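You operate a simulated robot arm through the tools that you are given. There is no shell and no other tool. Be economical: measure what you need, move in short steps, check, and stop when the job is done.

Carry out the task below with a simulated robot arm. There is one attempt and no reset: what you move stays moved.

JOB
Put things in order on the far end of the plank table. At the end: the brown brush from the far end of the plank table stands where the cream corner slab stood; the white cup stands where the brown brush stood; the orange relief tile from the far end of the plank table is in the beige small crate; the cream corner slab from the far end of the plank table stands where the orange relief tile stood; whatever was shut is shut again. Leave all else as you found it, and nothing knocked over.

Only the result counts: the job must be done as asked and must still hold three seconds after the hand-in. Knocking over, shifting, dropping, spilling or breaking anything else fails it.

ROBOT AND FRAMES
A 7-joint arm with a two-finger parallel gripper, fixed in place. Base frame: the origin is at the foot of the arm, x ahead of it, y to its left, z up; the work surface is at about z = 720. Lengths are in mm, angles in rad, forces in N, time in s.
With the tool pointing down near the work surface it reaches from about 280 to 680 mm from the base axis. Its first joint turns from -1.152 to 1.152 rad. Payload 1.57 kg.
The tool frame sits at the grasp point between the pads (the TCP): z along the fingers, y along the line on which they close. The tips reach 30 mm beyond it. The gripper opens to 110 mm. The fingers are 24 mm wide and 12 mm thick; the gripper's body (48 by 112 mm) begins 78 mm behind the TCP.
Orientation is that of the tool frame in the base frame, as [roll, pitch, yaw] about the fixed x, y, z axes, in that order (R = Rz(yaw) Ry(pitch) Rx(roll)). With the fingers straight down and closing along the base's y, the tool's x points along the base's -x, its y along +y and its z along -z.

CONTROLS
- The arm moves only by the tool step_arm. Its argument "plan" is a list of rows, each an object of numbers (a shift or turn left out is 0, a gripper value left out holds the last): "jaw": the opening, from 0 (shut) to 1 (fully open); "x", "y", "z": the shift along the tool's x, y, z in units of 200 mm (1.0 is 200 mm); "rx", "ry", "rz": the turn, a rotation vector about the tool's x, y, z in units of 180 degrees (1.0 is 180 degrees). In form: [{"jaw": .., "x": .., "y": .., "z": .., "rx": .., "ry": .., "rz": ..}, ...]. A call has 1 to 10 rows; each row is the pose to reach, as a shift and turn from the pose commanded when the call began, along the tool's axes at that moment. A call with a number of a shift or a turn outside -1 to 1 is refused whole. Rows are played at 5 a second. More than 50 mm and 0.15 rad between two rows, or a gripper value outside its range, and nothing of the call is played. Where a pose cannot be reached the arm comes as near as it can. A force on the tool above 40 N (or 10 N above the force at the start of the call, whichever is more), or a blocked arm, ends the call early, and 0.2 s more pass. The fingers move at their own pace (about 108 mm/s each) and stop on an object; they squeeze with about 43 N. The grip force told is the motor's: it shows also when the fingers shut on nothing. Time passes only in rows, and 0.2 s behind the last, so rows that repeat a pose let the fingers close. The reply holds the time, the measured pose of the TCP, the force on the tool along the base axes, the opening and the grip force, in the units named above and with some noise.
- Cameras (640 x 400 px; columns grow to the right, rows downward): "scene" is fixed at [153.4, -389.3, 1394.2]; the picture's right is [0.85, -0.52, 0.00], its down [-0.35, -0.58, -0.73] and it looks along [0.38, 0.63, -0.68] (base axes); focal length 337 px, centre (320, 200). "wrist" rides on the gripper at [-36, 0, -80] in the tool frame; the picture's right is [0.00, -1.00, 0.00], its down [0.97, 0.00, -0.24] and it looks along [0.24, 0.00, 0.97] (tool axes); focal length 218 px, centre (320, 200).
- capture(camera): a new picture of that camera. It takes no simulated time.
- measure_at(camera, pixels): for up to 12 pixels [column, row] of the newest picture of that camera ("zoom" is the newest enlarged one), the place [x, y, z] in the base frame of the surface seen there, good to about 3 mm. It takes no simulated time.
- zoom(camera, box): a new picture of the part [left, top, right, bottom] of that camera's present view, enlarged. It takes no simulated time.
- sign_off(): hands the job in; it is judged then, once.

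Keep the steps short. Do not move on a guess: measure, check each grasp and each placing, and mend mistakes. In all there are 80 turns and 54 pictures (those below and enlarged ones count). Leave the gripper open and the arm clear of the work at the hand-in unless told otherwise, and finish with a single line.

The tools are called after "Emit:" as name(argument=value, ...) on one line, values as JSON. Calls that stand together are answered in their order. step_arm: Moves the arm, as the interface text tells. Its arguments: {"type":"object","properties":{"plan":{"type":"array"}},"required":["plan"]} The other tools are called the same way: capture (camera) takes a picture; measure_at (camera, pixels) gives the place of the surface under pixels of a picture; zoom (camera, box) takes an enlarged picture of a part of a camera's view; sign_off () hands the job in.

At the start:

```text
t: 0.0
tool_pos: [454.4, 78.6, 976.5]
ee_rot: [-3.141, 0.0, 3.141]
ft_force: [0.2, -0.2, 0.0]
width: 110.0
grasp_force: 0.2
```

scene: 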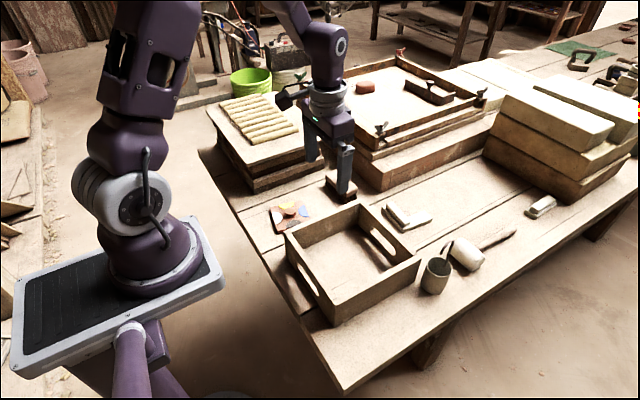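
wrist: 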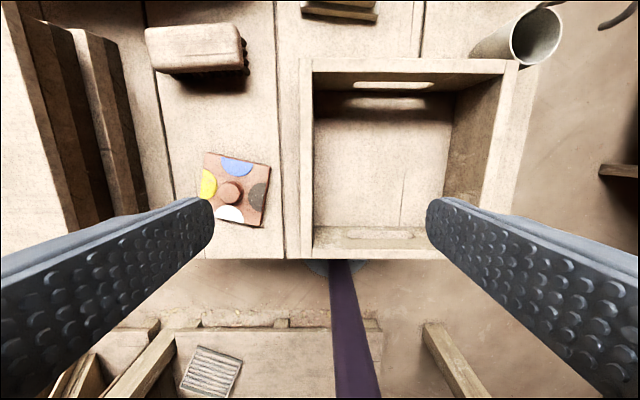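

I see the crate, tile, brush, cup and slab near the arm. I'll zoom in to identify each one.

Emit:
zoom(camera="scene", box=[240, 150, 560, 350])

Emit:
zoom(camera="scene", box=[200, 40, 520, 240])

```text
2.00 times, centred on (400, 250) of scene
```

zoom: 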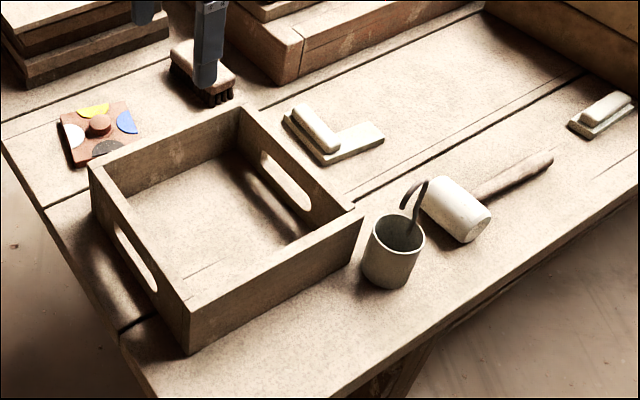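

```text
2.00 times, centred on (360, 140) of scene
```

zoom: 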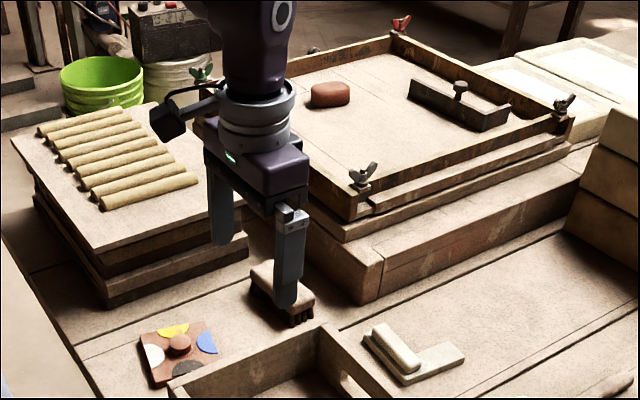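

The tile, brush, L-shaped slab and cup are all visible. I'll look closer at the cup and slab, and take measurements.

Emit:
zoom(camera="scene", box=[370, 190, 530, 310])

Emit:
measure_at(camera="scene", pixels=[[290, 213], [270, 209], [300, 202], [308, 218], [280, 233], [340, 181], [328, 178], [400, 214], [423, 217], [437, 264], [286, 236], [420, 259]])

Emit:
measure_at(camera="wrist", pixels=[[229, 192], [206, 152], [271, 165], [262, 227], [200, 217], [147, 31], [237, 26], [243, 70], [155, 72], [380, 150], [310, 150], [445, 150]])

```text
3.33 times, centred on (450, 250) of scene
```

zoom: 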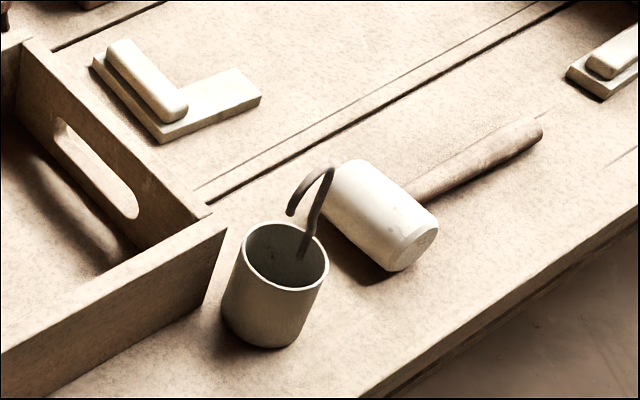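

```text
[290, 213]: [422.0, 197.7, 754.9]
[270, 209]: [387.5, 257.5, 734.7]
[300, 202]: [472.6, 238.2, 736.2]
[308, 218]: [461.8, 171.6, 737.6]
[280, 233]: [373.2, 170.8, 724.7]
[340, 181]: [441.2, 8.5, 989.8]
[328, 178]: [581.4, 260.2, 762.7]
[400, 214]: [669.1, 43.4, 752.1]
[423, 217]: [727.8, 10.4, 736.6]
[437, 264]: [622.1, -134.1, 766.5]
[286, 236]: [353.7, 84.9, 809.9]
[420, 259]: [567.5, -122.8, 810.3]
```

```text
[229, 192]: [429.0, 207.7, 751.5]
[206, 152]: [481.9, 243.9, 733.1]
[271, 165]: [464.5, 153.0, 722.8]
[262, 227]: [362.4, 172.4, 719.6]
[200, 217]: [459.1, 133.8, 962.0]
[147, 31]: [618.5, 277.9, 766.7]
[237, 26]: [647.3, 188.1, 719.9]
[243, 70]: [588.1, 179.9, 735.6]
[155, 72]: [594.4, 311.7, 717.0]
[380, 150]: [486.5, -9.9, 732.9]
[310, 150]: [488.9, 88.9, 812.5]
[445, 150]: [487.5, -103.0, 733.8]
```

The cup is holding a hooked rod, so I'll carry it upright. The tile's knob is near (427, 204). I'll move over it for a closer look.

Emit:
step_arm(plan=[{"jaw": 1, "x": 0.035, "y": 0.155, "z": 0.08}, {"x": 0.07, "y": 0.31, "z": 0.16}, {"x": 0.105, "y": 0.465, "z": 0.24}, {"x": 0.14, "y": 0.62, "z": 0.32}])

Emit:
capture(camera="wrist")

```text
t: 1.0
tool_pos: [426.8, 201.6, 914.0]
ee_rot: [-3.141, -0.001, -3.141]
ft_force: [0.3, -0.1, -0.2]
width: 109.9
grasp_force: 0.0
```

```text
48 pictures are left
```

wrist: 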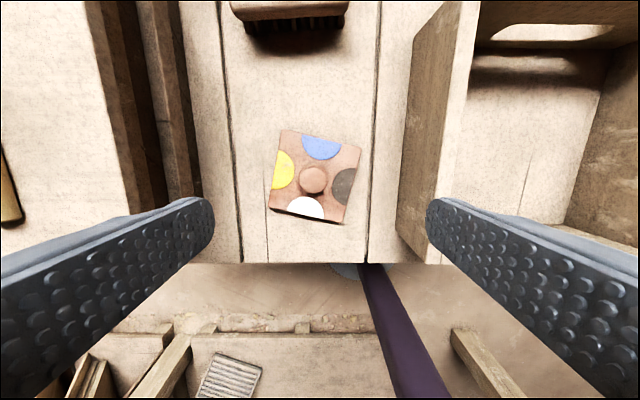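

Now I'll measure the tile's corners, its knob and the obstacles nearby.

Emit:
measure_at(camera="wrist", pixels=[[313, 180], [302, 180], [325, 180], [313, 170], [313, 191], [283, 131], [360, 149], [342, 220], [272, 207], [316, 217], [250, 230], [457, 150]])

Emit:
zoom(camera="wrist", box=[240, 110, 400, 240])

```text
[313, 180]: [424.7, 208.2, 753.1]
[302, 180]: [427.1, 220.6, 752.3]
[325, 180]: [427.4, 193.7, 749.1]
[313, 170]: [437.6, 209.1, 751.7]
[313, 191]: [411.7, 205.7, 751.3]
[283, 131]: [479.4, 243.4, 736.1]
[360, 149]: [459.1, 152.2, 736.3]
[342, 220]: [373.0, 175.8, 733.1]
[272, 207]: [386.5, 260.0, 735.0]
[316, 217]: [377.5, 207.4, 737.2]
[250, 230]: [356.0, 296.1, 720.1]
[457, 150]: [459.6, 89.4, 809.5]
```

```text
3.08 times, centred on (320, 175) of wrist
```

zoom: 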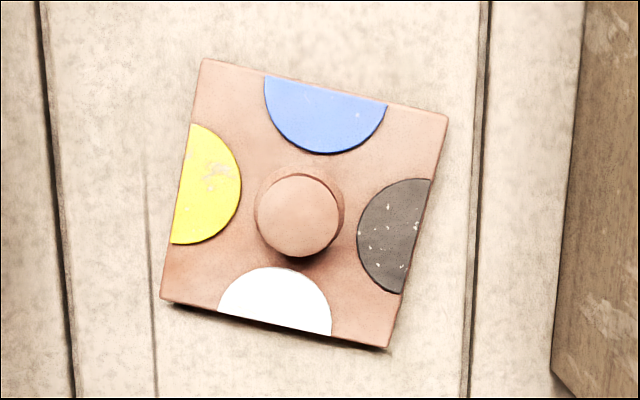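

The tile's centre is near (424.5, 207.5), its top is at z≈735 and its knob reaches about 752. I'll lower to grip the knob with the tips just above the tile, then close.

Emit:
step_arm(plan=[{"jaw": 0.6, "x": 0.01, "y": 0.03, "z": 0.18}, {"x": 0.01, "y": 0.03, "z": 0.36}, {"x": 0.01, "y": 0.03, "z": 0.54}, {"x": 0.01, "y": 0.03, "z": 0.66}, {"x": 0.01, "y": 0.03, "z": 0.715}, {"jaw": 0, "x": 0.01, "y": 0.03, "z": 0.715}, {"jaw": 0, "x": 0.01, "y": 0.03, "z": 0.715}, {"jaw": 0, "x": 0.01, "y": 0.03, "z": 0.715}])

```text
t: 2.8
tool_pos: [423.5, 210.4, 769.3]
ee_rot: [3.141, 0.0, 3.141]
ft_force: [-0.1, -0.4, 0.2]
width: 28.6
grasp_force: 38.8
```

The jaws hold the knob at 28.6 mm. I'll lift 130 mm, look at the scene and measure the inside of the crate.

Emit:
step_arm(plan=[{"jaw": 0, "z": -0.1}, {"z": -0.3}, {"z": -0.5}, {"z": -0.68}])

Emit:
capture(camera="scene")

Emit:
measure_at(camera="scene", pixels=[[286, 236], [360, 204], [420, 259], [335, 324], [325, 250], [360, 265], [340, 290], [350, 240], [395, 260], [325, 272], [361, 216]])

```text
t: 3.8
tool_pos: [425.6, 209.8, 904.0]
ee_rot: [3.141, 0.001, -3.141]
ft_force: [0.7, 0.1, -2.7]
width: 28.5
grasp_force: 38.3
```

```text
46 pictures are left
```

scene: 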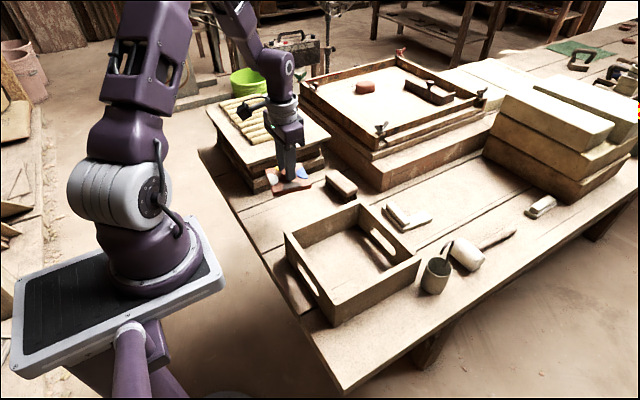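

```text
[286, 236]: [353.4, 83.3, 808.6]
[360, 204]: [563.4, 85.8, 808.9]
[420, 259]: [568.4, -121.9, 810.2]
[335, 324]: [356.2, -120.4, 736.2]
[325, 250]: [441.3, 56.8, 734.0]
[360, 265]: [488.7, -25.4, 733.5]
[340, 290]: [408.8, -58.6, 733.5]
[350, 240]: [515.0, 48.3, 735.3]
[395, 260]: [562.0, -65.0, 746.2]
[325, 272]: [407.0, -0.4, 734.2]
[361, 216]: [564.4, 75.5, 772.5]
```

The tile is held. The crate's floor is at z≈733.5 and its centre is near (461, -15). I'll carry the tile over it at height.

Emit:
step_arm(plan=[{"jaw": 0, "x": -0.036, "y": -0.2}, {"x": -0.072, "y": -0.4}, {"x": -0.108, "y": -0.6}, {"x": -0.144, "y": -0.8}, {"x": -0.18, "y": -1.0}])

Emit:
step_arm(plan=[{"jaw": 0, "y": -0.1}, {"y": -0.1, "z": 0.2}, {"y": -0.1, "z": 0.4}, {"y": -0.1, "z": 0.53}, {"y": -0.1, "z": 0.58}, {"y": -0.1, "z": 0.603}])

```text
t: 5.0
tool_pos: [461.2, 10.3, 907.0]
ee_rot: [3.141, 0.0, -3.14]
ft_force: [0.6, 0.1, -2.5]
width: 28.4
grasp_force: 38.5
```

```text
t: 6.4
tool_pos: [460.6, -10.5, 786.7]
ee_rot: [-3.141, 0.0, 3.141]
ft_force: [-0.3, 0.6, -3.7]
width: 28.5
grasp_force: 37.9
```

There's no contact yet, so I'll ease down a few millimetres.

Emit:
step_arm(plan=[{"jaw": 0, "z": 0.006}, {"z": 0.012}, {"z": 0.018}])

```text
t: 7.2
tool_pos: [461.9, -11.9, 782.6]
ee_rot: [3.141, 0.0, -3.142]
ft_force: [-4.5, 0.6, 17.3]
width: 28.4
grasp_force: 39.1
```

Contact reads 17 N upward, so the tile is on the floor. I'll release it and rise straight up.

Emit:
step_arm(plan=[{"jaw": 0, "z": -0.008}, {"jaw": 0.5, "z": -0.008}, {"jaw": 0.5, "z": -0.008}, {"jaw": 0.5, "z": -0.008}, {"z": -0.2}, {"z": -0.4}, {"z": -0.6}, {"z": -0.8}])

Emit:
capture(camera="wrist")

```text
t: 9.0
tool_pos: [459.9, -10.4, 938.5]
ee_rot: [-3.141, 0.001, -3.141]
ft_force: [0.2, -0.2, 0.1]
width: 55.2
grasp_force: 0.1
```

```text
45 pictures are left
```

wrist: 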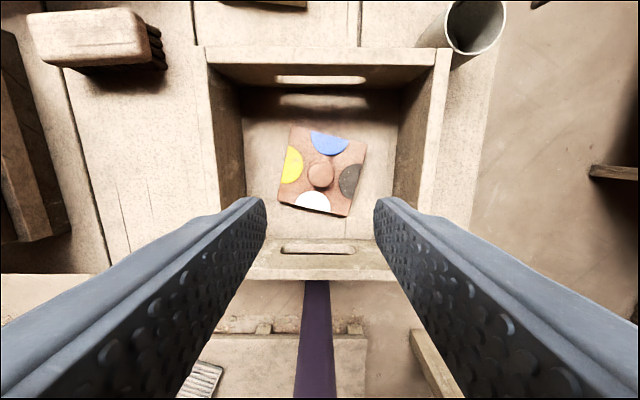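

The tile lies flat in the crate. Next I'll move toward the slab for a view from above of it and the cup.

Emit:
step_arm(plan=[{"jaw": 0.5, "x": -0.15, "y": 0.05}, {"x": -0.3, "y": 0.1}, {"x": -0.45, "y": 0.15}, {"x": -0.6, "y": 0.2}, {"x": -0.75, "y": 0.2}])

Emit:
capture(camera="wrist")

```text
t: 10.2
tool_pos: [611.6, 29.2, 941.7]
ee_rot: [-3.141, -0.001, 3.142]
ft_force: [-0.9, 0.0, 0.0]
width: 55.0
grasp_force: 0.1
```

```text
44 pictures are left
```

wrist: 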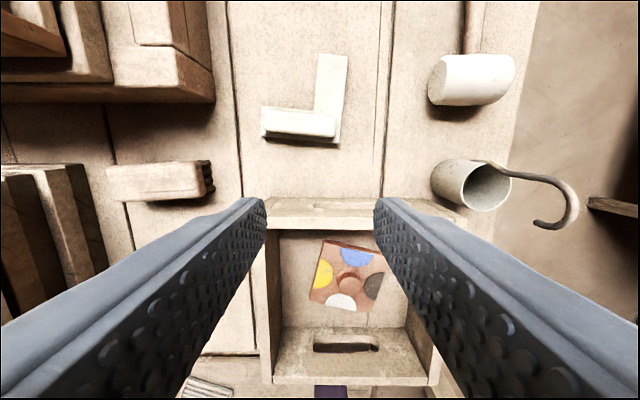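

The rod rests inside the cup and leans on its far rim. I'll measure the slab, brush and cup.

Emit:
zoom(camera="wrist", box=[250, 40, 410, 160])

Emit:
measure_at(camera="wrist", pixels=[[263, 108], [338, 117], [335, 140], [261, 136], [262, 122], [299, 123], [334, 128], [320, 54], [348, 57], [340, 110], [330, 70], [300, 140]])

Emit:
measure_at(camera="wrist", pixels=[[106, 166], [205, 163], [108, 199], [202, 197], [212, 178], [155, 180], [437, 167], [487, 163], [487, 210], [465, 185], [511, 185], [560, 185]])

```text
3.33 times, centred on (330, 100) of wrist
```

zoom: 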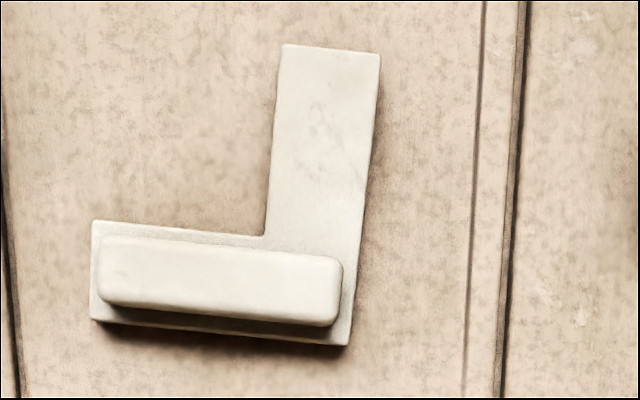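

```text
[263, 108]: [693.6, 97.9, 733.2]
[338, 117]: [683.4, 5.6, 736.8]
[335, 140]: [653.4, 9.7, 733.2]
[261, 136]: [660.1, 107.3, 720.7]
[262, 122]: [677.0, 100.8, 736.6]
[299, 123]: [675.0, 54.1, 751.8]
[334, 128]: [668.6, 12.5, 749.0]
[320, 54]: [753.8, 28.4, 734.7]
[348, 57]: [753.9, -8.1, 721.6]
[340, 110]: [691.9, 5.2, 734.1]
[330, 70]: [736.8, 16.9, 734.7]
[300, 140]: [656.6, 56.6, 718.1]
```

```text
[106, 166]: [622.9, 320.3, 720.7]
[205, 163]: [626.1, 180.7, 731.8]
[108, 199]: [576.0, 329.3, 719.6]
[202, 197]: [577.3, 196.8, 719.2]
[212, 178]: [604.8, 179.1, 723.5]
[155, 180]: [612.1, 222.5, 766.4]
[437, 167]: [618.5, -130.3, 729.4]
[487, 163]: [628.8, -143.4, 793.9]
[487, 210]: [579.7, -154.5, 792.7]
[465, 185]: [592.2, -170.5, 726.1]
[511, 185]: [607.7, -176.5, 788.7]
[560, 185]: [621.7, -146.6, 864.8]
```

The slab's bar handle is about 20 mm wide, runs nearly along y, and is centred near (675, 53) with its top at 752. I need to turn the gripper about -95° so that it closes across the bar. I'll turn at height.

Emit:
step_arm(plan=[{"jaw": 0.5, "rz": 0.044}, {"rz": 0.088}, {"rz": 0.132}, {"rz": 0.176}, {"rz": 0.22}, {"rz": 0.264}])

Emit:
step_arm(plan=[{"jaw": 0.5, "rz": 0.044}, {"rz": 0.088}, {"rz": 0.132}, {"rz": 0.176}, {"rz": 0.22}, {"rz": 0.264}])

```text
t: 11.6
tool_pos: [611.9, 29.3, 941.5]
ee_rot: [-3.141, -0.001, 2.31]
ft_force: [0.6, -0.3, 0.5]
width: 54.9
grasp_force: 0.1
```

```text
t: 13.0
tool_pos: [611.2, 29.2, 941.8]
ee_rot: [3.141, -0.001, 1.48]
ft_force: [0.3, 0.1, 0.5]
width: 54.7
grasp_force: 0.1
```

The yaw is right. I'll move over the bar, go down to about z 850 and look.

Emit:
step_arm(plan=[{"jaw": 0.5, "x": 0.04, "y": 0.1, "z": 0.1}, {"x": 0.08, "y": 0.2, "z": 0.25}, {"x": 0.113, "y": 0.306, "z": 0.4}])

Emit:
capture(camera="wrist")

```text
t: 13.8
tool_pos: [673.9, 47.2, 862.1]
ee_rot: [3.14, 0.001, 1.482]
ft_force: [1.1, 0.0, 0.2]
width: 55.0
grasp_force: 0.0
```

```text
42 pictures are left
```

wrist: 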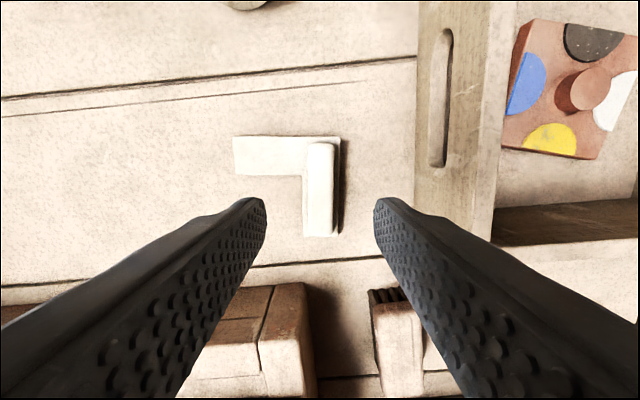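

The bar is centred at column 319 and parallel to the pads. I'll measure the slab accurately from here.

Emit:
measure_at(camera="wrist", pixels=[[319, 150], [319, 190], [319, 230], [304, 190], [333, 190], [340, 138], [234, 137], [236, 174], [303, 178], [338, 234], [304, 235], [300, 150]])

Emit:
zoom(camera="wrist", box=[220, 120, 380, 250])

```text
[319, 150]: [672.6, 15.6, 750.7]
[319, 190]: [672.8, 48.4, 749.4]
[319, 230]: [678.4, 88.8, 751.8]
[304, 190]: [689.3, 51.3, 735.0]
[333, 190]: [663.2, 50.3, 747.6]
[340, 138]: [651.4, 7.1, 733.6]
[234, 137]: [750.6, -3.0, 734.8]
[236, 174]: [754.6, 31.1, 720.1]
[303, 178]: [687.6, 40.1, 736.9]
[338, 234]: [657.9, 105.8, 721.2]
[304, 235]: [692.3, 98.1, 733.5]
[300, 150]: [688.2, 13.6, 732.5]
```

```text
3.08 times, centred on (300, 185) of wrist
```

zoom: 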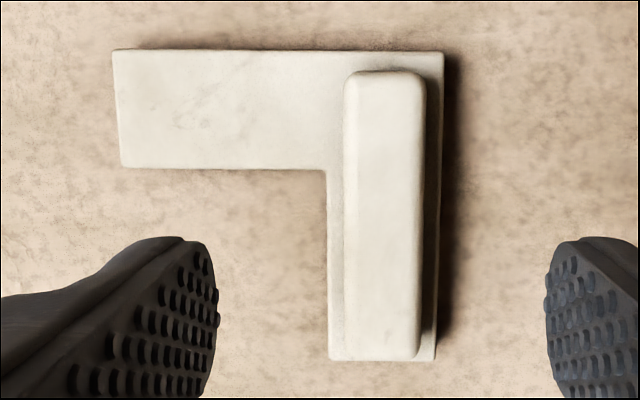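

The bar is centred at about x 674. I'll lower to TCP z 768, which puts the tips just above the plate, and close.

Emit:
step_arm(plan=[{"jaw": 0.5, "z": 0.15}, {"z": 0.3}, {"z": 0.42}, {"z": 0.468}, {"jaw": 0, "z": 0.468}, {"jaw": 0, "z": 0.468}, {"jaw": 0, "z": 0.468}])

```text
t: 15.4
tool_pos: [675.9, 45.9, 766.2]
ee_rot: [3.141, -0.001, 1.483]
ft_force: [-0.4, -0.3, -0.3]
width: 23.5
grasp_force: 35.6
```

The bar is held at 23.5 mm. I'll lift and check.

Emit:
step_arm(plan=[{"jaw": 0, "z": -0.05}, {"z": -0.25}, {"z": -0.45}, {"z": -0.65}])

Emit:
capture(camera="wrist")

```text
t: 16.4
tool_pos: [674.5, 46.6, 898.6]
ee_rot: [3.141, 0.0, 1.484]
ft_force: [0.2, -0.6, -0.5]
width: 23.2
grasp_force: 35.4
```

```text
40 pictures are left
```

wrist: 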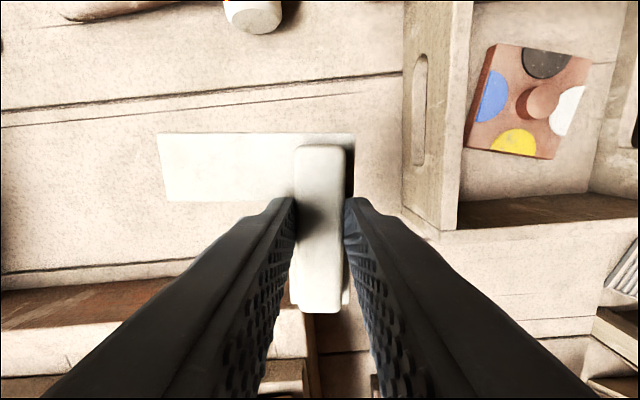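

The slab hangs level. I'll carry it back along -x first, staying clear of the frame stack, and then over to the tile's place.

Emit:
step_arm(plan=[{"jaw": 0, "x": -0.0174, "y": -0.193}, {"x": -0.0348, "y": -0.386}, {"x": -0.0522, "y": -0.58}, {"x": -0.07, "y": -0.773}, {"x": -0.087, "y": -0.966}])

Emit:
step_arm(plan=[{"jaw": 0, "x": 0.153, "y": -0.095}, {"x": 0.306, "y": -0.19}, {"x": 0.46, "y": -0.285}, {"x": 0.613, "y": -0.38}, {"x": 0.766, "y": -0.475}])

Emit:
capture(camera="wrist")

```text
t: 17.6
tool_pos: [480.2, 44.9, 896.0]
ee_rot: [3.139, 0.0, 1.483]
ft_force: [-0.4, -0.7, -1.6]
width: 23.3
grasp_force: 35.9
```

```text
t: 18.8
tool_pos: [397.6, 206.9, 898.3]
ee_rot: [3.141, 0.0, 1.484]
ft_force: [-0.4, -0.1, -0.7]
width: 23.3
grasp_force: 35.2
```

```text
39 pictures are left
```

wrist: 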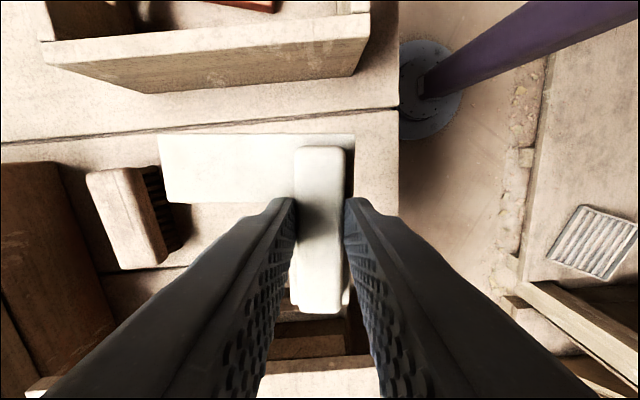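

I'll check the clearance to the board stack on the +y side before lowering.

Emit:
measure_at(camera="wrist", pixels=[[310, 335], [310, 355], [290, 322], [340, 370], [130, 295], [270, 330]])

Emit:
capture(camera="scene")

```text
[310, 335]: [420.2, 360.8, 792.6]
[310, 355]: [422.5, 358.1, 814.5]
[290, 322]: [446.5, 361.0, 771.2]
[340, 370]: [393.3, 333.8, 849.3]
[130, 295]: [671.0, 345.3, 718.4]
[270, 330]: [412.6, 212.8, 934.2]
```

```text
38 pictures are left
```

scene: 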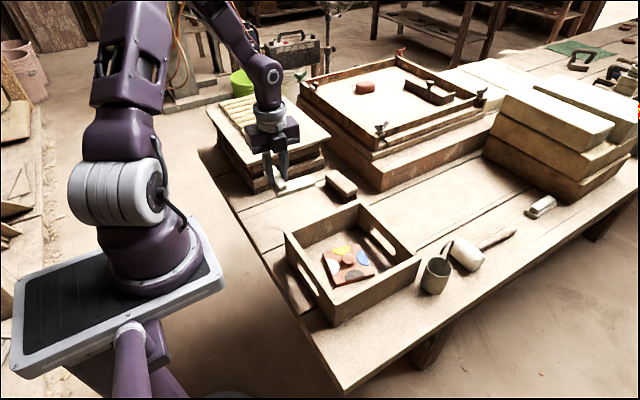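

The stack starts at y≥334, so there's room. I'll lower the slab to just above contact.

Emit:
step_arm(plan=[{"jaw": 0, "z": 0.2}, {"z": 0.4}, {"z": 0.55}, {"z": 0.63}, {"z": 0.64}, {"z": 0.65}, {"z": 0.656}])

```text
t: 20.4
tool_pos: [399.4, 207.5, 766.8]
ee_rot: [-3.141, -0.002, 1.48]
ft_force: [0.0, -1.0, 5.9]
width: 23.4
grasp_force: 35.2
```

It's touching at 6 N. I'll release and rise.

Emit:
step_arm(plan=[{"jaw": 0, "z": 0}, {"jaw": 0.5, "z": 0}, {"jaw": 0.5}, {"jaw": 0.5}, {"z": -0.2}, {"z": -0.4}, {"z": -0.6}, {"z": -0.8}])

Emit:
capture(camera="wrist")

```text
t: 22.2
tool_pos: [399.2, 207.7, 928.5]
ee_rot: [-3.139, 0.0, 1.481]
ft_force: [0.1, -0.8, -0.7]
width: 54.9
grasp_force: 0.0
```

```text
37 pictures are left
```

wrist: 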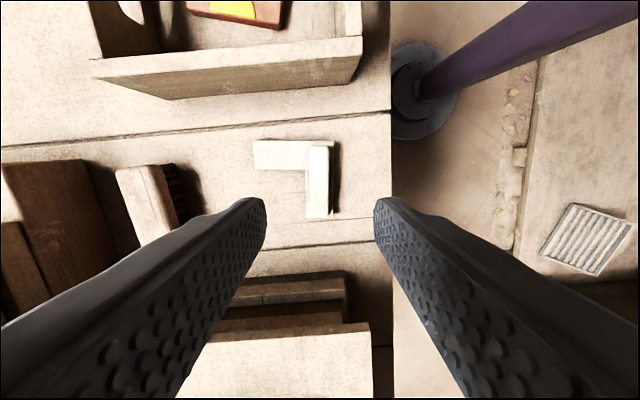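

The slab stands in place. Next, over to the brush, keeping this yaw so the jaws close across its width.

Emit:
step_arm(plan=[{"jaw": 0.7, "x": 0.042, "y": 0.192}, {"x": 0.084, "y": 0.384}, {"x": 0.127, "y": 0.576}, {"x": 0.17, "y": 0.768}, {"x": 0.212, "y": 0.96}])

Emit:
capture(camera="wrist")

Emit:
zoom(camera="scene", box=[260, 150, 420, 250])

```text
t: 23.4
tool_pos: [593.4, 231.7, 927.5]
ee_rot: [-3.142, 0.001, 1.485]
ft_force: [-0.1, -0.6, 0.4]
width: 77.1
grasp_force: 0.0
```

```text
36 pictures are left
```

wrist: 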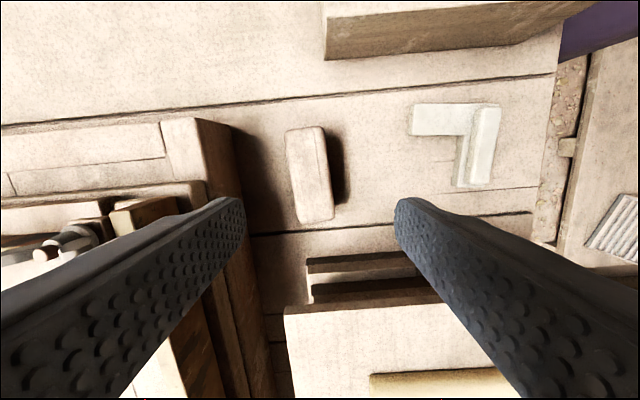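

```text
4.00 times, centred on (340, 200) of scene
```

zoom: 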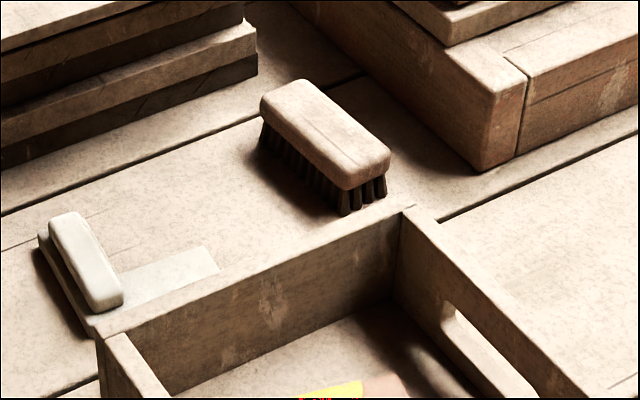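

I'll measure the brush's top corners and the frame stack's near face.

Emit:
measure_at(camera="wrist", pixels=[[288, 132], [323, 128], [333, 215], [298, 221], [309, 173], [291, 175], [327, 170], [222, 150], [235, 180], [255, 180], [305, 129], [316, 221]])

Emit:
zoom(camera="wrist", box=[220, 105, 380, 235])

```text
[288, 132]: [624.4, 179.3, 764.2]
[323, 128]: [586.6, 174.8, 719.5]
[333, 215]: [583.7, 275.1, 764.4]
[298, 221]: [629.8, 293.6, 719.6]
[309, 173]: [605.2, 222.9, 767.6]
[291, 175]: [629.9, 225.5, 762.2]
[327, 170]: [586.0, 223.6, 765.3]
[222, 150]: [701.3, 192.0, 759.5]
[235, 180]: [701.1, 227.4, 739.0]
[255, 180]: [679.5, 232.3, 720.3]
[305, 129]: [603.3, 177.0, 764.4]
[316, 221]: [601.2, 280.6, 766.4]
```

```text
3.08 times, centred on (300, 170) of wrist
```

zoom: 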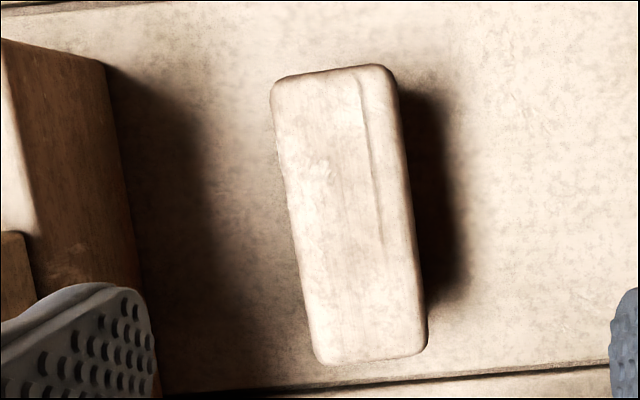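

The brush is centred near (604, 227.5). The slab's old centre lies at a radius of about 700, which may be past the reach. Before gripping the brush I'll test that reach empty, in clear air.

Emit:
step_arm(plan=[{"jaw": 0.7, "x": -0.2, "y": 0.1}, {"x": -0.4, "y": 0.2}, {"x": -0.6, "y": 0.3}, {"x": -0.75, "y": 0.45}, {"x": -0.875, "y": 0.61}, {"x": -0.875, "y": 0.61, "z": 0.2}, {"x": -0.875, "y": 0.61, "z": 0.4}, {"x": -0.875, "y": 0.61, "z": 0.6}, {"x": -0.875, "y": 0.61, "z": 0.75}, {"x": -0.875, "y": 0.61, "z": 0.78}])

```text
t: 25.6
tool_pos: [689.1, 46.5, 771.5]
ee_rot: [3.141, 0.001, 1.482]
ft_force: [-0.3, -0.2, -0.3]
width: 77.1
grasp_force: 0.0
out of reach, approached as far as the arm can: row 5, 6, 8, 9, 10
```

The arm reaches x≈689 there, about 10–15 mm short of the middle of the footprint. So I'll grip the brush 16 mm off centre, toward its +y end, and turn it so the overhang points outward. First I'll go back up and over to the brush.

Emit:
step_arm(plan=[{"jaw": 0.7, "z": -0.25}, {"z": -0.5}, {"z": -0.73}, {"z": -0.73, "y": -0.2, "x": 0.1}, {"z": -0.73, "y": -0.4, "x": 0.2}, {"z": -0.73, "y": -0.5, "x": 0.4}, {"z": -0.73, "y": -0.53, "x": 0.6, "rz": -0.0222}, {"z": -0.73, "y": -0.53, "x": 0.8, "rz": -0.0444}, {"z": -0.73, "y": -0.53, "x": 0.94, "rz": -0.0444}])

```text
t: 27.6
tool_pos: [598.4, 244.7, 916.8]
ee_rot: [-3.141, 0.001, 1.621]
ft_force: [0.5, -0.1, -0.1]
width: 77.0
grasp_force: 0.0
```

I'm over the brush. I'll correct a few millimetres, drop part-way and check the alignment.

Emit:
step_arm(plan=[{"jaw": 0.7, "x": -0.007, "y": 0.026, "z": 0.2}, {"x": -0.007, "y": 0.026, "z": 0.4}])

Emit:
capture(camera="wrist")

```text
t: 28.2
tool_pos: [602.8, 240.9, 834.9]
ee_rot: [3.141, 0.001, 1.622]
ft_force: [-0.1, 1.0, -0.5]
width: 76.8
grasp_force: 0.1
```

```text
33 pictures are left
```

wrist: 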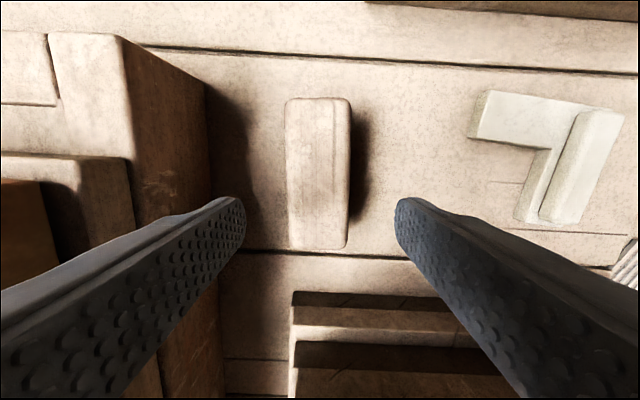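

The brush is centred at column 318 and parallel to the pads. I'll measure its ends to check the grip offset.

Emit:
measure_at(camera="wrist", pixels=[[317, 101], [318, 172], [318, 243], [288, 172], [348, 172], [205, 195], [205, 230]])

```text
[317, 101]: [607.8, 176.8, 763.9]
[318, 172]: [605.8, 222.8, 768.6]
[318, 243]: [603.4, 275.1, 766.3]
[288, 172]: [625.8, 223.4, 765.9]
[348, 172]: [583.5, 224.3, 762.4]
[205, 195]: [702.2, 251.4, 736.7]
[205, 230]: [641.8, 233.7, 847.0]
```

The brush's centre is (605, 226.5), so gripping at y≈242.5 is right. I'll descend to TCP z 764 and close.

Emit:
step_arm(plan=[{"jaw": 0.7, "z": 0.15}, {"z": 0.28}, {"z": 0.355}, {"jaw": 0, "z": 0.355}, {"jaw": 0, "z": 0.355}, {"jaw": 0, "z": 0.355}])

Emit:
step_arm(plan=[{"jaw": 0, "z": -0.03}, {"z": -0.2}, {"z": -0.4}, {"z": -0.6}, {"z": -0.75}])

Emit:
capture(camera="wrist")

```text
t: 29.6
tool_pos: [603.4, 241.7, 766.2]
ee_rot: [3.141, 0.002, 1.621]
ft_force: [1.4, -0.6, -0.9]
width: 45.2
grasp_force: 43.1
```

```text
t: 30.8
tool_pos: [604.0, 241.3, 917.4]
ee_rot: [3.141, 0.0, 1.623]
ft_force: [0.3, -0.6, -1.3]
width: 45.2
grasp_force: 42.8
```

```text
32 pictures are left
```

wrist: 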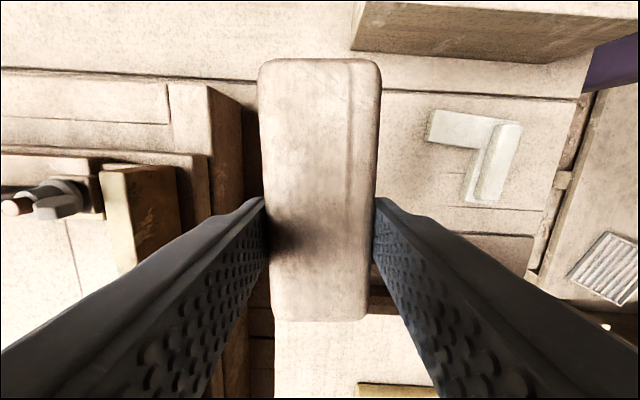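

The brush is held level. I'll move it to y≈46 at height, then turn it 87° in two calls.

Emit:
step_arm(plan=[{"jaw": 0, "x": -0.195, "y": -0.01}, {"x": -0.39, "y": -0.02}, {"x": -0.584, "y": -0.03}, {"x": -0.78, "y": -0.041}, {"x": -0.974, "y": -0.051}])

Emit:
step_arm(plan=[{"jaw": 0, "rz": -0.044}, {"rz": -0.088}, {"rz": -0.132}, {"rz": -0.176}, {"rz": -0.22}, {"rz": -0.264}])

Emit:
step_arm(plan=[{"jaw": 0, "rz": -0.044}, {"rz": -0.088}, {"rz": -0.132}, {"rz": -0.176}, {"rz": -0.219}])

```text
t: 32.0
tool_pos: [603.9, 46.4, 914.6]
ee_rot: [-3.141, -0.002, 1.623]
ft_force: [0.2, -0.5, -1.5]
width: 45.0
grasp_force: 43.2
```

```text
t: 33.4
tool_pos: [603.3, 46.6, 915.1]
ee_rot: [-3.141, 0.001, 2.454]
ft_force: [-0.5, 0.3, -1.2]
width: 45.1
grasp_force: 43.1
```

```text
t: 34.6
tool_pos: [604.2, 46.3, 915.5]
ee_rot: [3.141, 0.001, 3.141]
ft_force: [0.1, 0.3, -2.2]
width: 45.1
grasp_force: 42.7
```

The turn is done. I'll move out 80 mm to x 684, then lower to just above contact.

Emit:
step_arm(plan=[{"jaw": 0, "x": -0.2}, {"x": -0.4}, {"x": -0.4, "z": 0.2}, {"x": -0.4, "z": 0.4}, {"x": -0.4, "z": 0.6}, {"x": -0.4, "z": 0.7}, {"x": -0.4, "z": 0.735}])

```text
t: 36.2
tool_pos: [684.4, 45.8, 767.2]
ee_rot: [-3.141, 0.0, 3.14]
ft_force: [-0.3, -0.3, -1.6]
width: 45.0
grasp_force: 42.8
```

Position reached. I'll ease down to contact.

Emit:
step_arm(plan=[{"jaw": 0, "z": 0.006}, {"z": 0.01}, {"z": 0.014}])

```text
t: 37.0
tool_pos: [685.2, 45.3, 766.1]
ee_rot: [3.141, 0.001, -3.141]
ft_force: [-0.9, -1.5, 5.6]
width: 45.2
grasp_force: 42.8
```

Contact is light. I'll release, rise and look.

Emit:
step_arm(plan=[{"jaw": 0.8}, {"jaw": 0.8}, {"jaw": 0.8}, {"z": -0.2}, {"z": -0.4}, {"z": -0.6}, {"z": -0.8}, {"z": -0.8, "x": 0.2}, {"z": -0.8, "x": 0.4}])

Emit:
capture(camera="wrist")

```text
t: 39.0
tool_pos: [601.7, 48.1, 926.8]
ee_rot: [3.14, 0.001, 3.138]
ft_force: [0.0, 0.6, -0.2]
width: 88.0
grasp_force: 0.1
```

```text
31 pictures are left
```

wrist: 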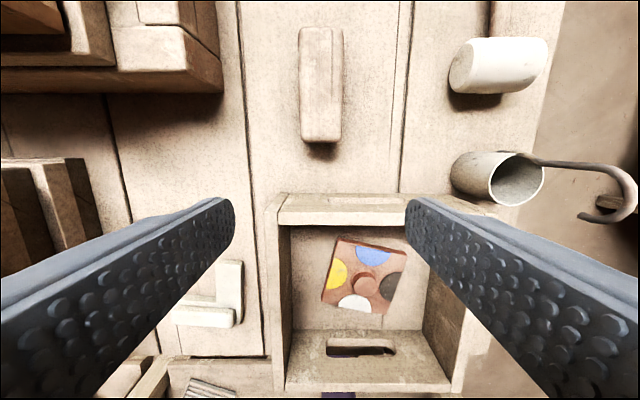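

The brush stands in the slab's place. Next is the cup, so I'll measure its rim, wall and rod.

Emit:
zoom(camera="wrist", box=[440, 130, 640, 255])

Emit:
zoom(camera="scene", box=[390, 220, 510, 310])

Emit:
measure_at(camera="wrist", pixels=[[517, 153], [517, 204], [490, 180], [543, 180], [460, 160], [462, 190], [610, 168], [632, 185], [600, 219], [570, 162], [530, 158], [455, 90]])

Emit:
measure_at(camera="scene", pixels=[[437, 258], [423, 265], [451, 268], [436, 281], [434, 293], [446, 245], [449, 238], [443, 255], [450, 262], [430, 275], [455, 245]])

```text
3.20 times, centred on (540, 192) of wrist
```

zoom: 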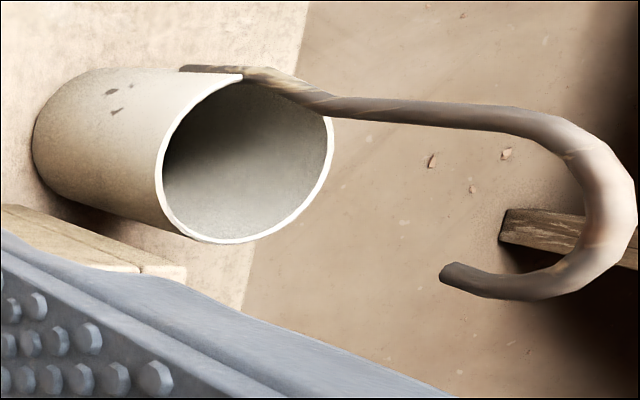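

```text
4.44 times, centred on (450, 265) of scene
```

zoom: 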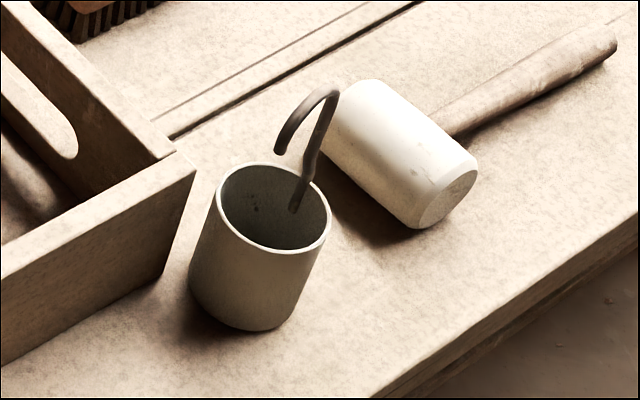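

```text
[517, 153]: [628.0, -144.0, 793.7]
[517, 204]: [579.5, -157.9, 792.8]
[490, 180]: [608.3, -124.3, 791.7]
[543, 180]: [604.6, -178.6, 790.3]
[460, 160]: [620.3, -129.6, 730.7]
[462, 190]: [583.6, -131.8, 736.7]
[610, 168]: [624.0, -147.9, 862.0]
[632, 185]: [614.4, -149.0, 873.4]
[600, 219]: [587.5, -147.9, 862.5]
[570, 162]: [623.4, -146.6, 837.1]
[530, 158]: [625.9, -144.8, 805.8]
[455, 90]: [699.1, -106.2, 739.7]
```

```text
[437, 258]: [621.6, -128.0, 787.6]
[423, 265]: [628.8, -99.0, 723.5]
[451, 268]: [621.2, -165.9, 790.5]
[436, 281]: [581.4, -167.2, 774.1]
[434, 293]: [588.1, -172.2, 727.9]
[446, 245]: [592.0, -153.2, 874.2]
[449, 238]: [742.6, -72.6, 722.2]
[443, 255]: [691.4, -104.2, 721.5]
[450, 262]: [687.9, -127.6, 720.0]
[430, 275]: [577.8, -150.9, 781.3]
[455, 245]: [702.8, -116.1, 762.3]
```

The rod looks like a rigid hook handle. It rises by the +x wall and arches over the cup in the x–z plane at y≈-148, with its top at z≈875. I'll move above it, staying high, to see it closely.

Emit:
step_arm(plan=[{"jaw": 0.5, "y": -0.1, "z": -0.18}, {"y": -0.3, "z": -0.18}, {"y": -0.5, "z": -0.18}, {"y": -0.7, "z": -0.18}, {"y": -0.9, "z": -0.18}, {"y": -0.98, "z": -0.18, "x": -0.02}])

Emit:
capture(camera="wrist")

Emit:
zoom(camera="wrist", box=[240, 100, 400, 220])

```text
t: 40.4
tool_pos: [606.9, -152.7, 962.8]
ee_rot: [-3.14, -0.001, 3.14]
ft_force: [-0.7, -0.6, -0.1]
width: 54.8
grasp_force: 0.1
```

```text
28 pictures are left
```

wrist: 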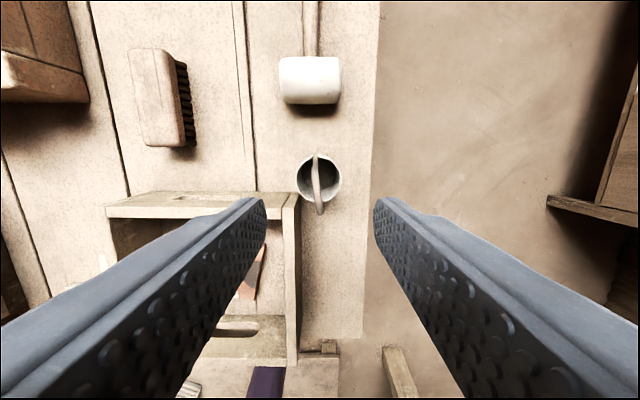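

```text
3.33 times, centred on (320, 160) of wrist
```

zoom: 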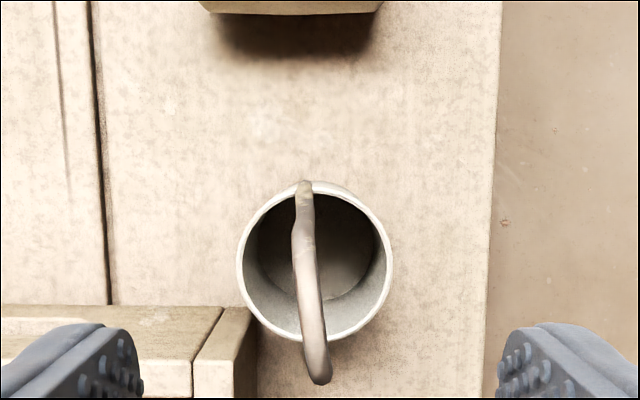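

The hook joins the rim at the +x side, so it's part of the cup. I'll measure along it.

Emit:
measure_at(camera="zoom", pixels=[[305, 190], [304, 220], [303, 245], [305, 265], [307, 290], [310, 315], [314, 340], [318, 360], [320, 375], [240, 265], [391, 265], [320, 338]])

Emit:
zoom(camera="scene", box=[420, 225, 484, 300])

```text
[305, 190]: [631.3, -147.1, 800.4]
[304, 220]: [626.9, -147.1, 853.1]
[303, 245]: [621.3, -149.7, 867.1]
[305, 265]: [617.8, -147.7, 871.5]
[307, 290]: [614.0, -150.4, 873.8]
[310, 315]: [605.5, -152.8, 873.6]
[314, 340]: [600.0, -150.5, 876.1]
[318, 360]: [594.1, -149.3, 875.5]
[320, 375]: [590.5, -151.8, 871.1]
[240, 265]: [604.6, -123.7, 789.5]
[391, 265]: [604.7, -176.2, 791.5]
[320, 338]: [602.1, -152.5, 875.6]
```

```text
5.33 times, centred on (452, 262) of scene
```

zoom: 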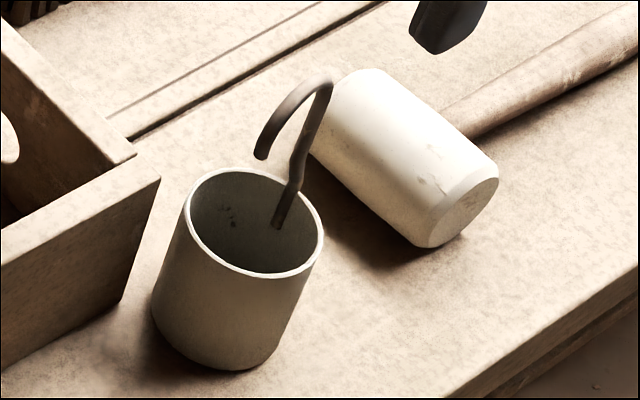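

The arch spans x 590–627 with its top at z≈875, and its plane is turned about 6°. I'll line up with it (+2 mm in y, 0.11 rad of yaw) and lower to TCP z 864, tips well above the rim. I won't close yet.

Emit:
step_arm(plan=[{"jaw": 0.5, "y": 0.012, "z": 0.15, "rz": -0.02}, {"y": 0.012, "z": 0.3, "rz": -0.035}, {"y": 0.012, "z": 0.42, "rz": -0.035}, {"y": 0.012, "z": 0.494, "rz": -0.035}])

Emit:
capture(camera="wrist")

Emit:
zoom(camera="scene", box=[400, 200, 500, 300])

```text
t: 41.4
tool_pos: [608.8, -147.1, 863.8]
ee_rot: [3.141, 0.0, -3.033]
ft_force: [-0.4, 0.3, 0.2]
width: 54.9
grasp_force: 0.1
```

```text
25 pictures are left
```

wrist: 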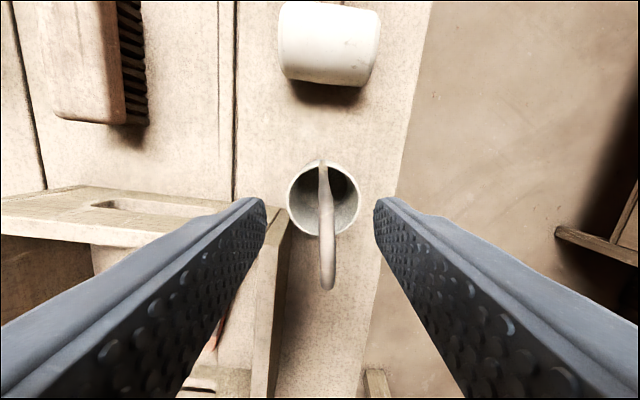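

```text
4.00 times, centred on (450, 250) of scene
```

zoom: 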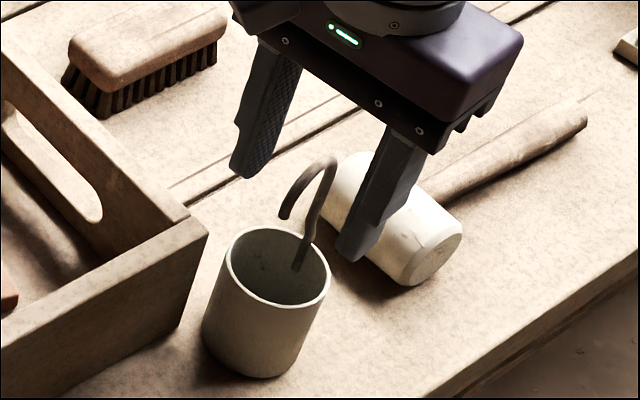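

The hook sits between the pads, about 2 mm off centre. I'll shift and close on it.

Emit:
step_arm(plan=[{"jaw": 0.5, "y": -0.01}, {"jaw": 0, "y": -0.01}, {"jaw": 0, "y": -0.01}, {"jaw": 0, "y": -0.01}, {"jaw": 0, "y": -0.01}])

Emit:
capture(camera="wrist")

```text
t: 42.6
tool_pos: [607.7, -148.6, 864.2]
ee_rot: [-3.141, 0.0, -3.034]
ft_force: [0.2, -0.3, 0.1]
width: 5.7
grasp_force: 25.6
```

```text
23 pictures are left
```

wrist: 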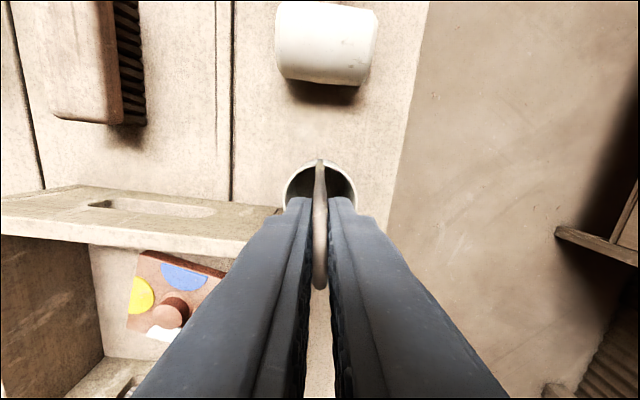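

The hook is gripped at 5.7 mm. I'll lift 20 mm as a trial and look.

Emit:
step_arm(plan=[{"jaw": 0, "z": -0.02}, {"z": -0.05}, {"z": -0.1}, {"z": -0.1}])

Emit:
zoom(camera="scene", box=[380, 190, 520, 310])

```text
t: 43.6
tool_pos: [608.5, -150.7, 883.5]
ee_rot: [-3.141, 0.003, -3.033]
ft_force: [0.1, 0.0, -1.4]
width: 5.7
grasp_force: 25.7
```

```text
3.33 times, centred on (450, 250) of scene
```

zoom: 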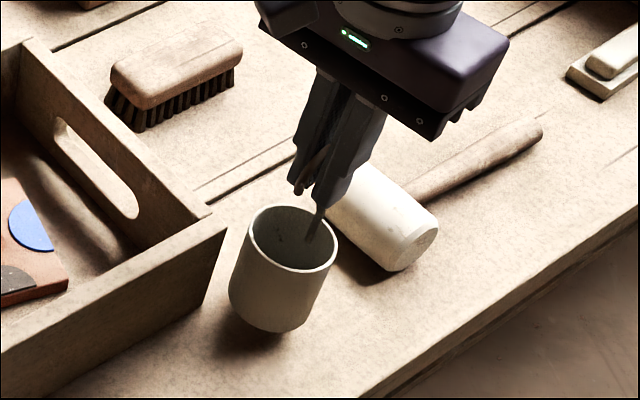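

The cup comes up with the hook and hangs upright. I'll raise it clear of everything and carry it along +y in smooth steps.

Emit:
step_arm(plan=[{"jaw": 0, "z": -0.12}, {"z": -0.24}, {"z": -0.36}, {"z": -0.48}, {"z": -0.55}, {"z": -0.55}])

Emit:
step_arm(plan=[{"jaw": 0, "x": -0.009, "y": 0.08}, {"x": -0.025, "y": 0.23}, {"x": -0.041, "y": 0.38}, {"x": -0.057, "y": 0.53}, {"x": -0.074, "y": 0.68}, {"x": -0.09, "y": 0.83}, {"x": -0.103, "y": 0.944}, {"x": -0.103, "y": 0.944}])

Emit:
step_arm(plan=[{"jaw": 0, "x": -0.009, "y": 0.08}, {"x": -0.025, "y": 0.23}, {"x": -0.041, "y": 0.38}, {"x": -0.057, "y": 0.53}, {"x": -0.074, "y": 0.68}, {"x": -0.09, "y": 0.83}, {"x": -0.102, "y": 0.934}, {"x": -0.102, "y": 0.934}])

Emit:
capture(camera="scene")

```text
t: 45.0
tool_pos: [608.9, -148.0, 992.2]
ee_rot: [3.14, -0.001, -3.033]
ft_force: [0.0, 0.3, -1.0]
width: 6.2
grasp_force: 25.5
```

```text
t: 46.8
tool_pos: [605.4, 42.5, 993.6]
ee_rot: [-3.14, -0.001, -3.034]
ft_force: [0.0, -0.3, -1.2]
width: 5.6
grasp_force: 25.9
```

```text
t: 48.6
tool_pos: [606.3, 229.4, 994.4]
ee_rot: [3.141, 0.0, -3.034]
ft_force: [0.3, 0.5, -0.6]
width: 5.8
grasp_force: 25.6
```

```text
21 pictures are left
```

scene: 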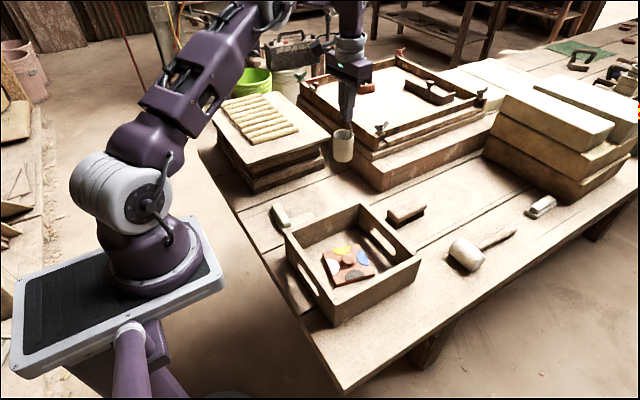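

The cup is upright above the brush's old place. I'll check how close the frame stack and clamp come to the gripper's final position.

Emit:
measure_at(camera="scene", pixels=[[381, 127], [384, 134], [378, 150], [372, 160], [376, 170], [382, 188], [325, 120], [322, 150], [342, 150], [342, 131]])

```text
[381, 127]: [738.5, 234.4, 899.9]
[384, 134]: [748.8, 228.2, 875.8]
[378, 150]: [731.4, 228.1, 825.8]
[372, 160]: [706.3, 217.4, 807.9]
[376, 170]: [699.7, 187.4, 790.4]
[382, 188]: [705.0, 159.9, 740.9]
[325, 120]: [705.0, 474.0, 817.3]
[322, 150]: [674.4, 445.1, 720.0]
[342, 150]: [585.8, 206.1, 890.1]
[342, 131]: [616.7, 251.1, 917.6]
```

Everything near is at x≥700, which is clear. I'll lower to about 3 mm above contact.

Emit:
step_arm(plan=[{"jaw": 0, "z": 0.1}, {"z": 0.22}, {"z": 0.34}, {"z": 0.46}, {"z": 0.56}, {"z": 0.61}, {"z": 0.63}, {"z": 0.635}])

```text
t: 50.4
tool_pos: [607.5, 228.1, 866.9]
ee_rot: [3.141, -0.002, -3.034]
ft_force: [0.6, -0.5, -1.6]
width: 6.0
grasp_force: 25.7
```

Not touching yet. I'll ease down in 1 mm steps.

Emit:
step_arm(plan=[{"jaw": 0, "z": 0.005}, {"z": 0.01}, {"z": 0.014}, {"z": 0.018}])

Emit:
zoom(camera="scene", box=[290, 130, 410, 220])

```text
t: 51.4
tool_pos: [608.1, 229.0, 864.0]
ee_rot: [3.141, 0.003, -3.033]
ft_force: [-2.6, -1.9, 13.7]
width: 5.6
grasp_force: 25.4
```

```text
4.44 times, centred on (350, 175) of scene
```

zoom: 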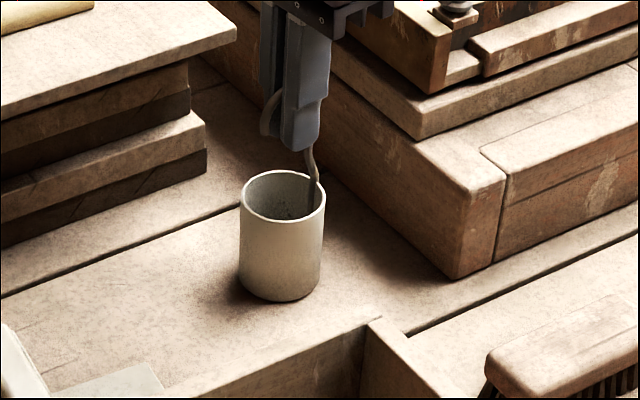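

The cup is on the table at 14 N. I'll ease off, open, and rise straight up.

Emit:
step_arm(plan=[{"jaw": 0, "z": -0.005}, {"jaw": 0.3, "z": -0.005}, {"jaw": 0.5, "z": -0.005}, {"jaw": 0.5, "z": -0.005}, {"z": -0.1}, {"z": -0.3}, {"z": -0.5}, {"z": -0.6}])

Emit:
capture(camera="wrist")

```text
t: 53.2
tool_pos: [608.8, 225.3, 982.4]
ee_rot: [-3.141, -0.001, -3.034]
ft_force: [-0.2, 0.5, 0.7]
width: 55.2
grasp_force: 0.1
```

```text
19 pictures are left
```

wrist: 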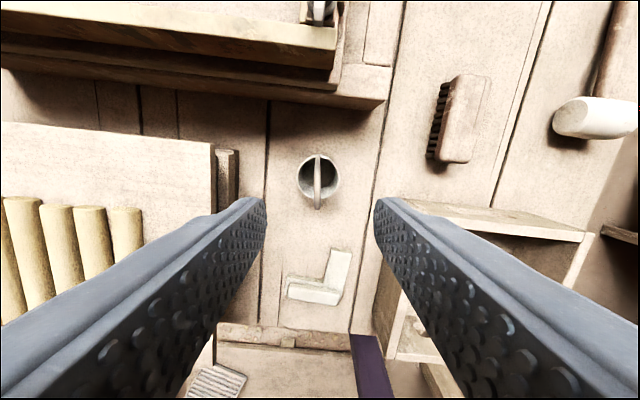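

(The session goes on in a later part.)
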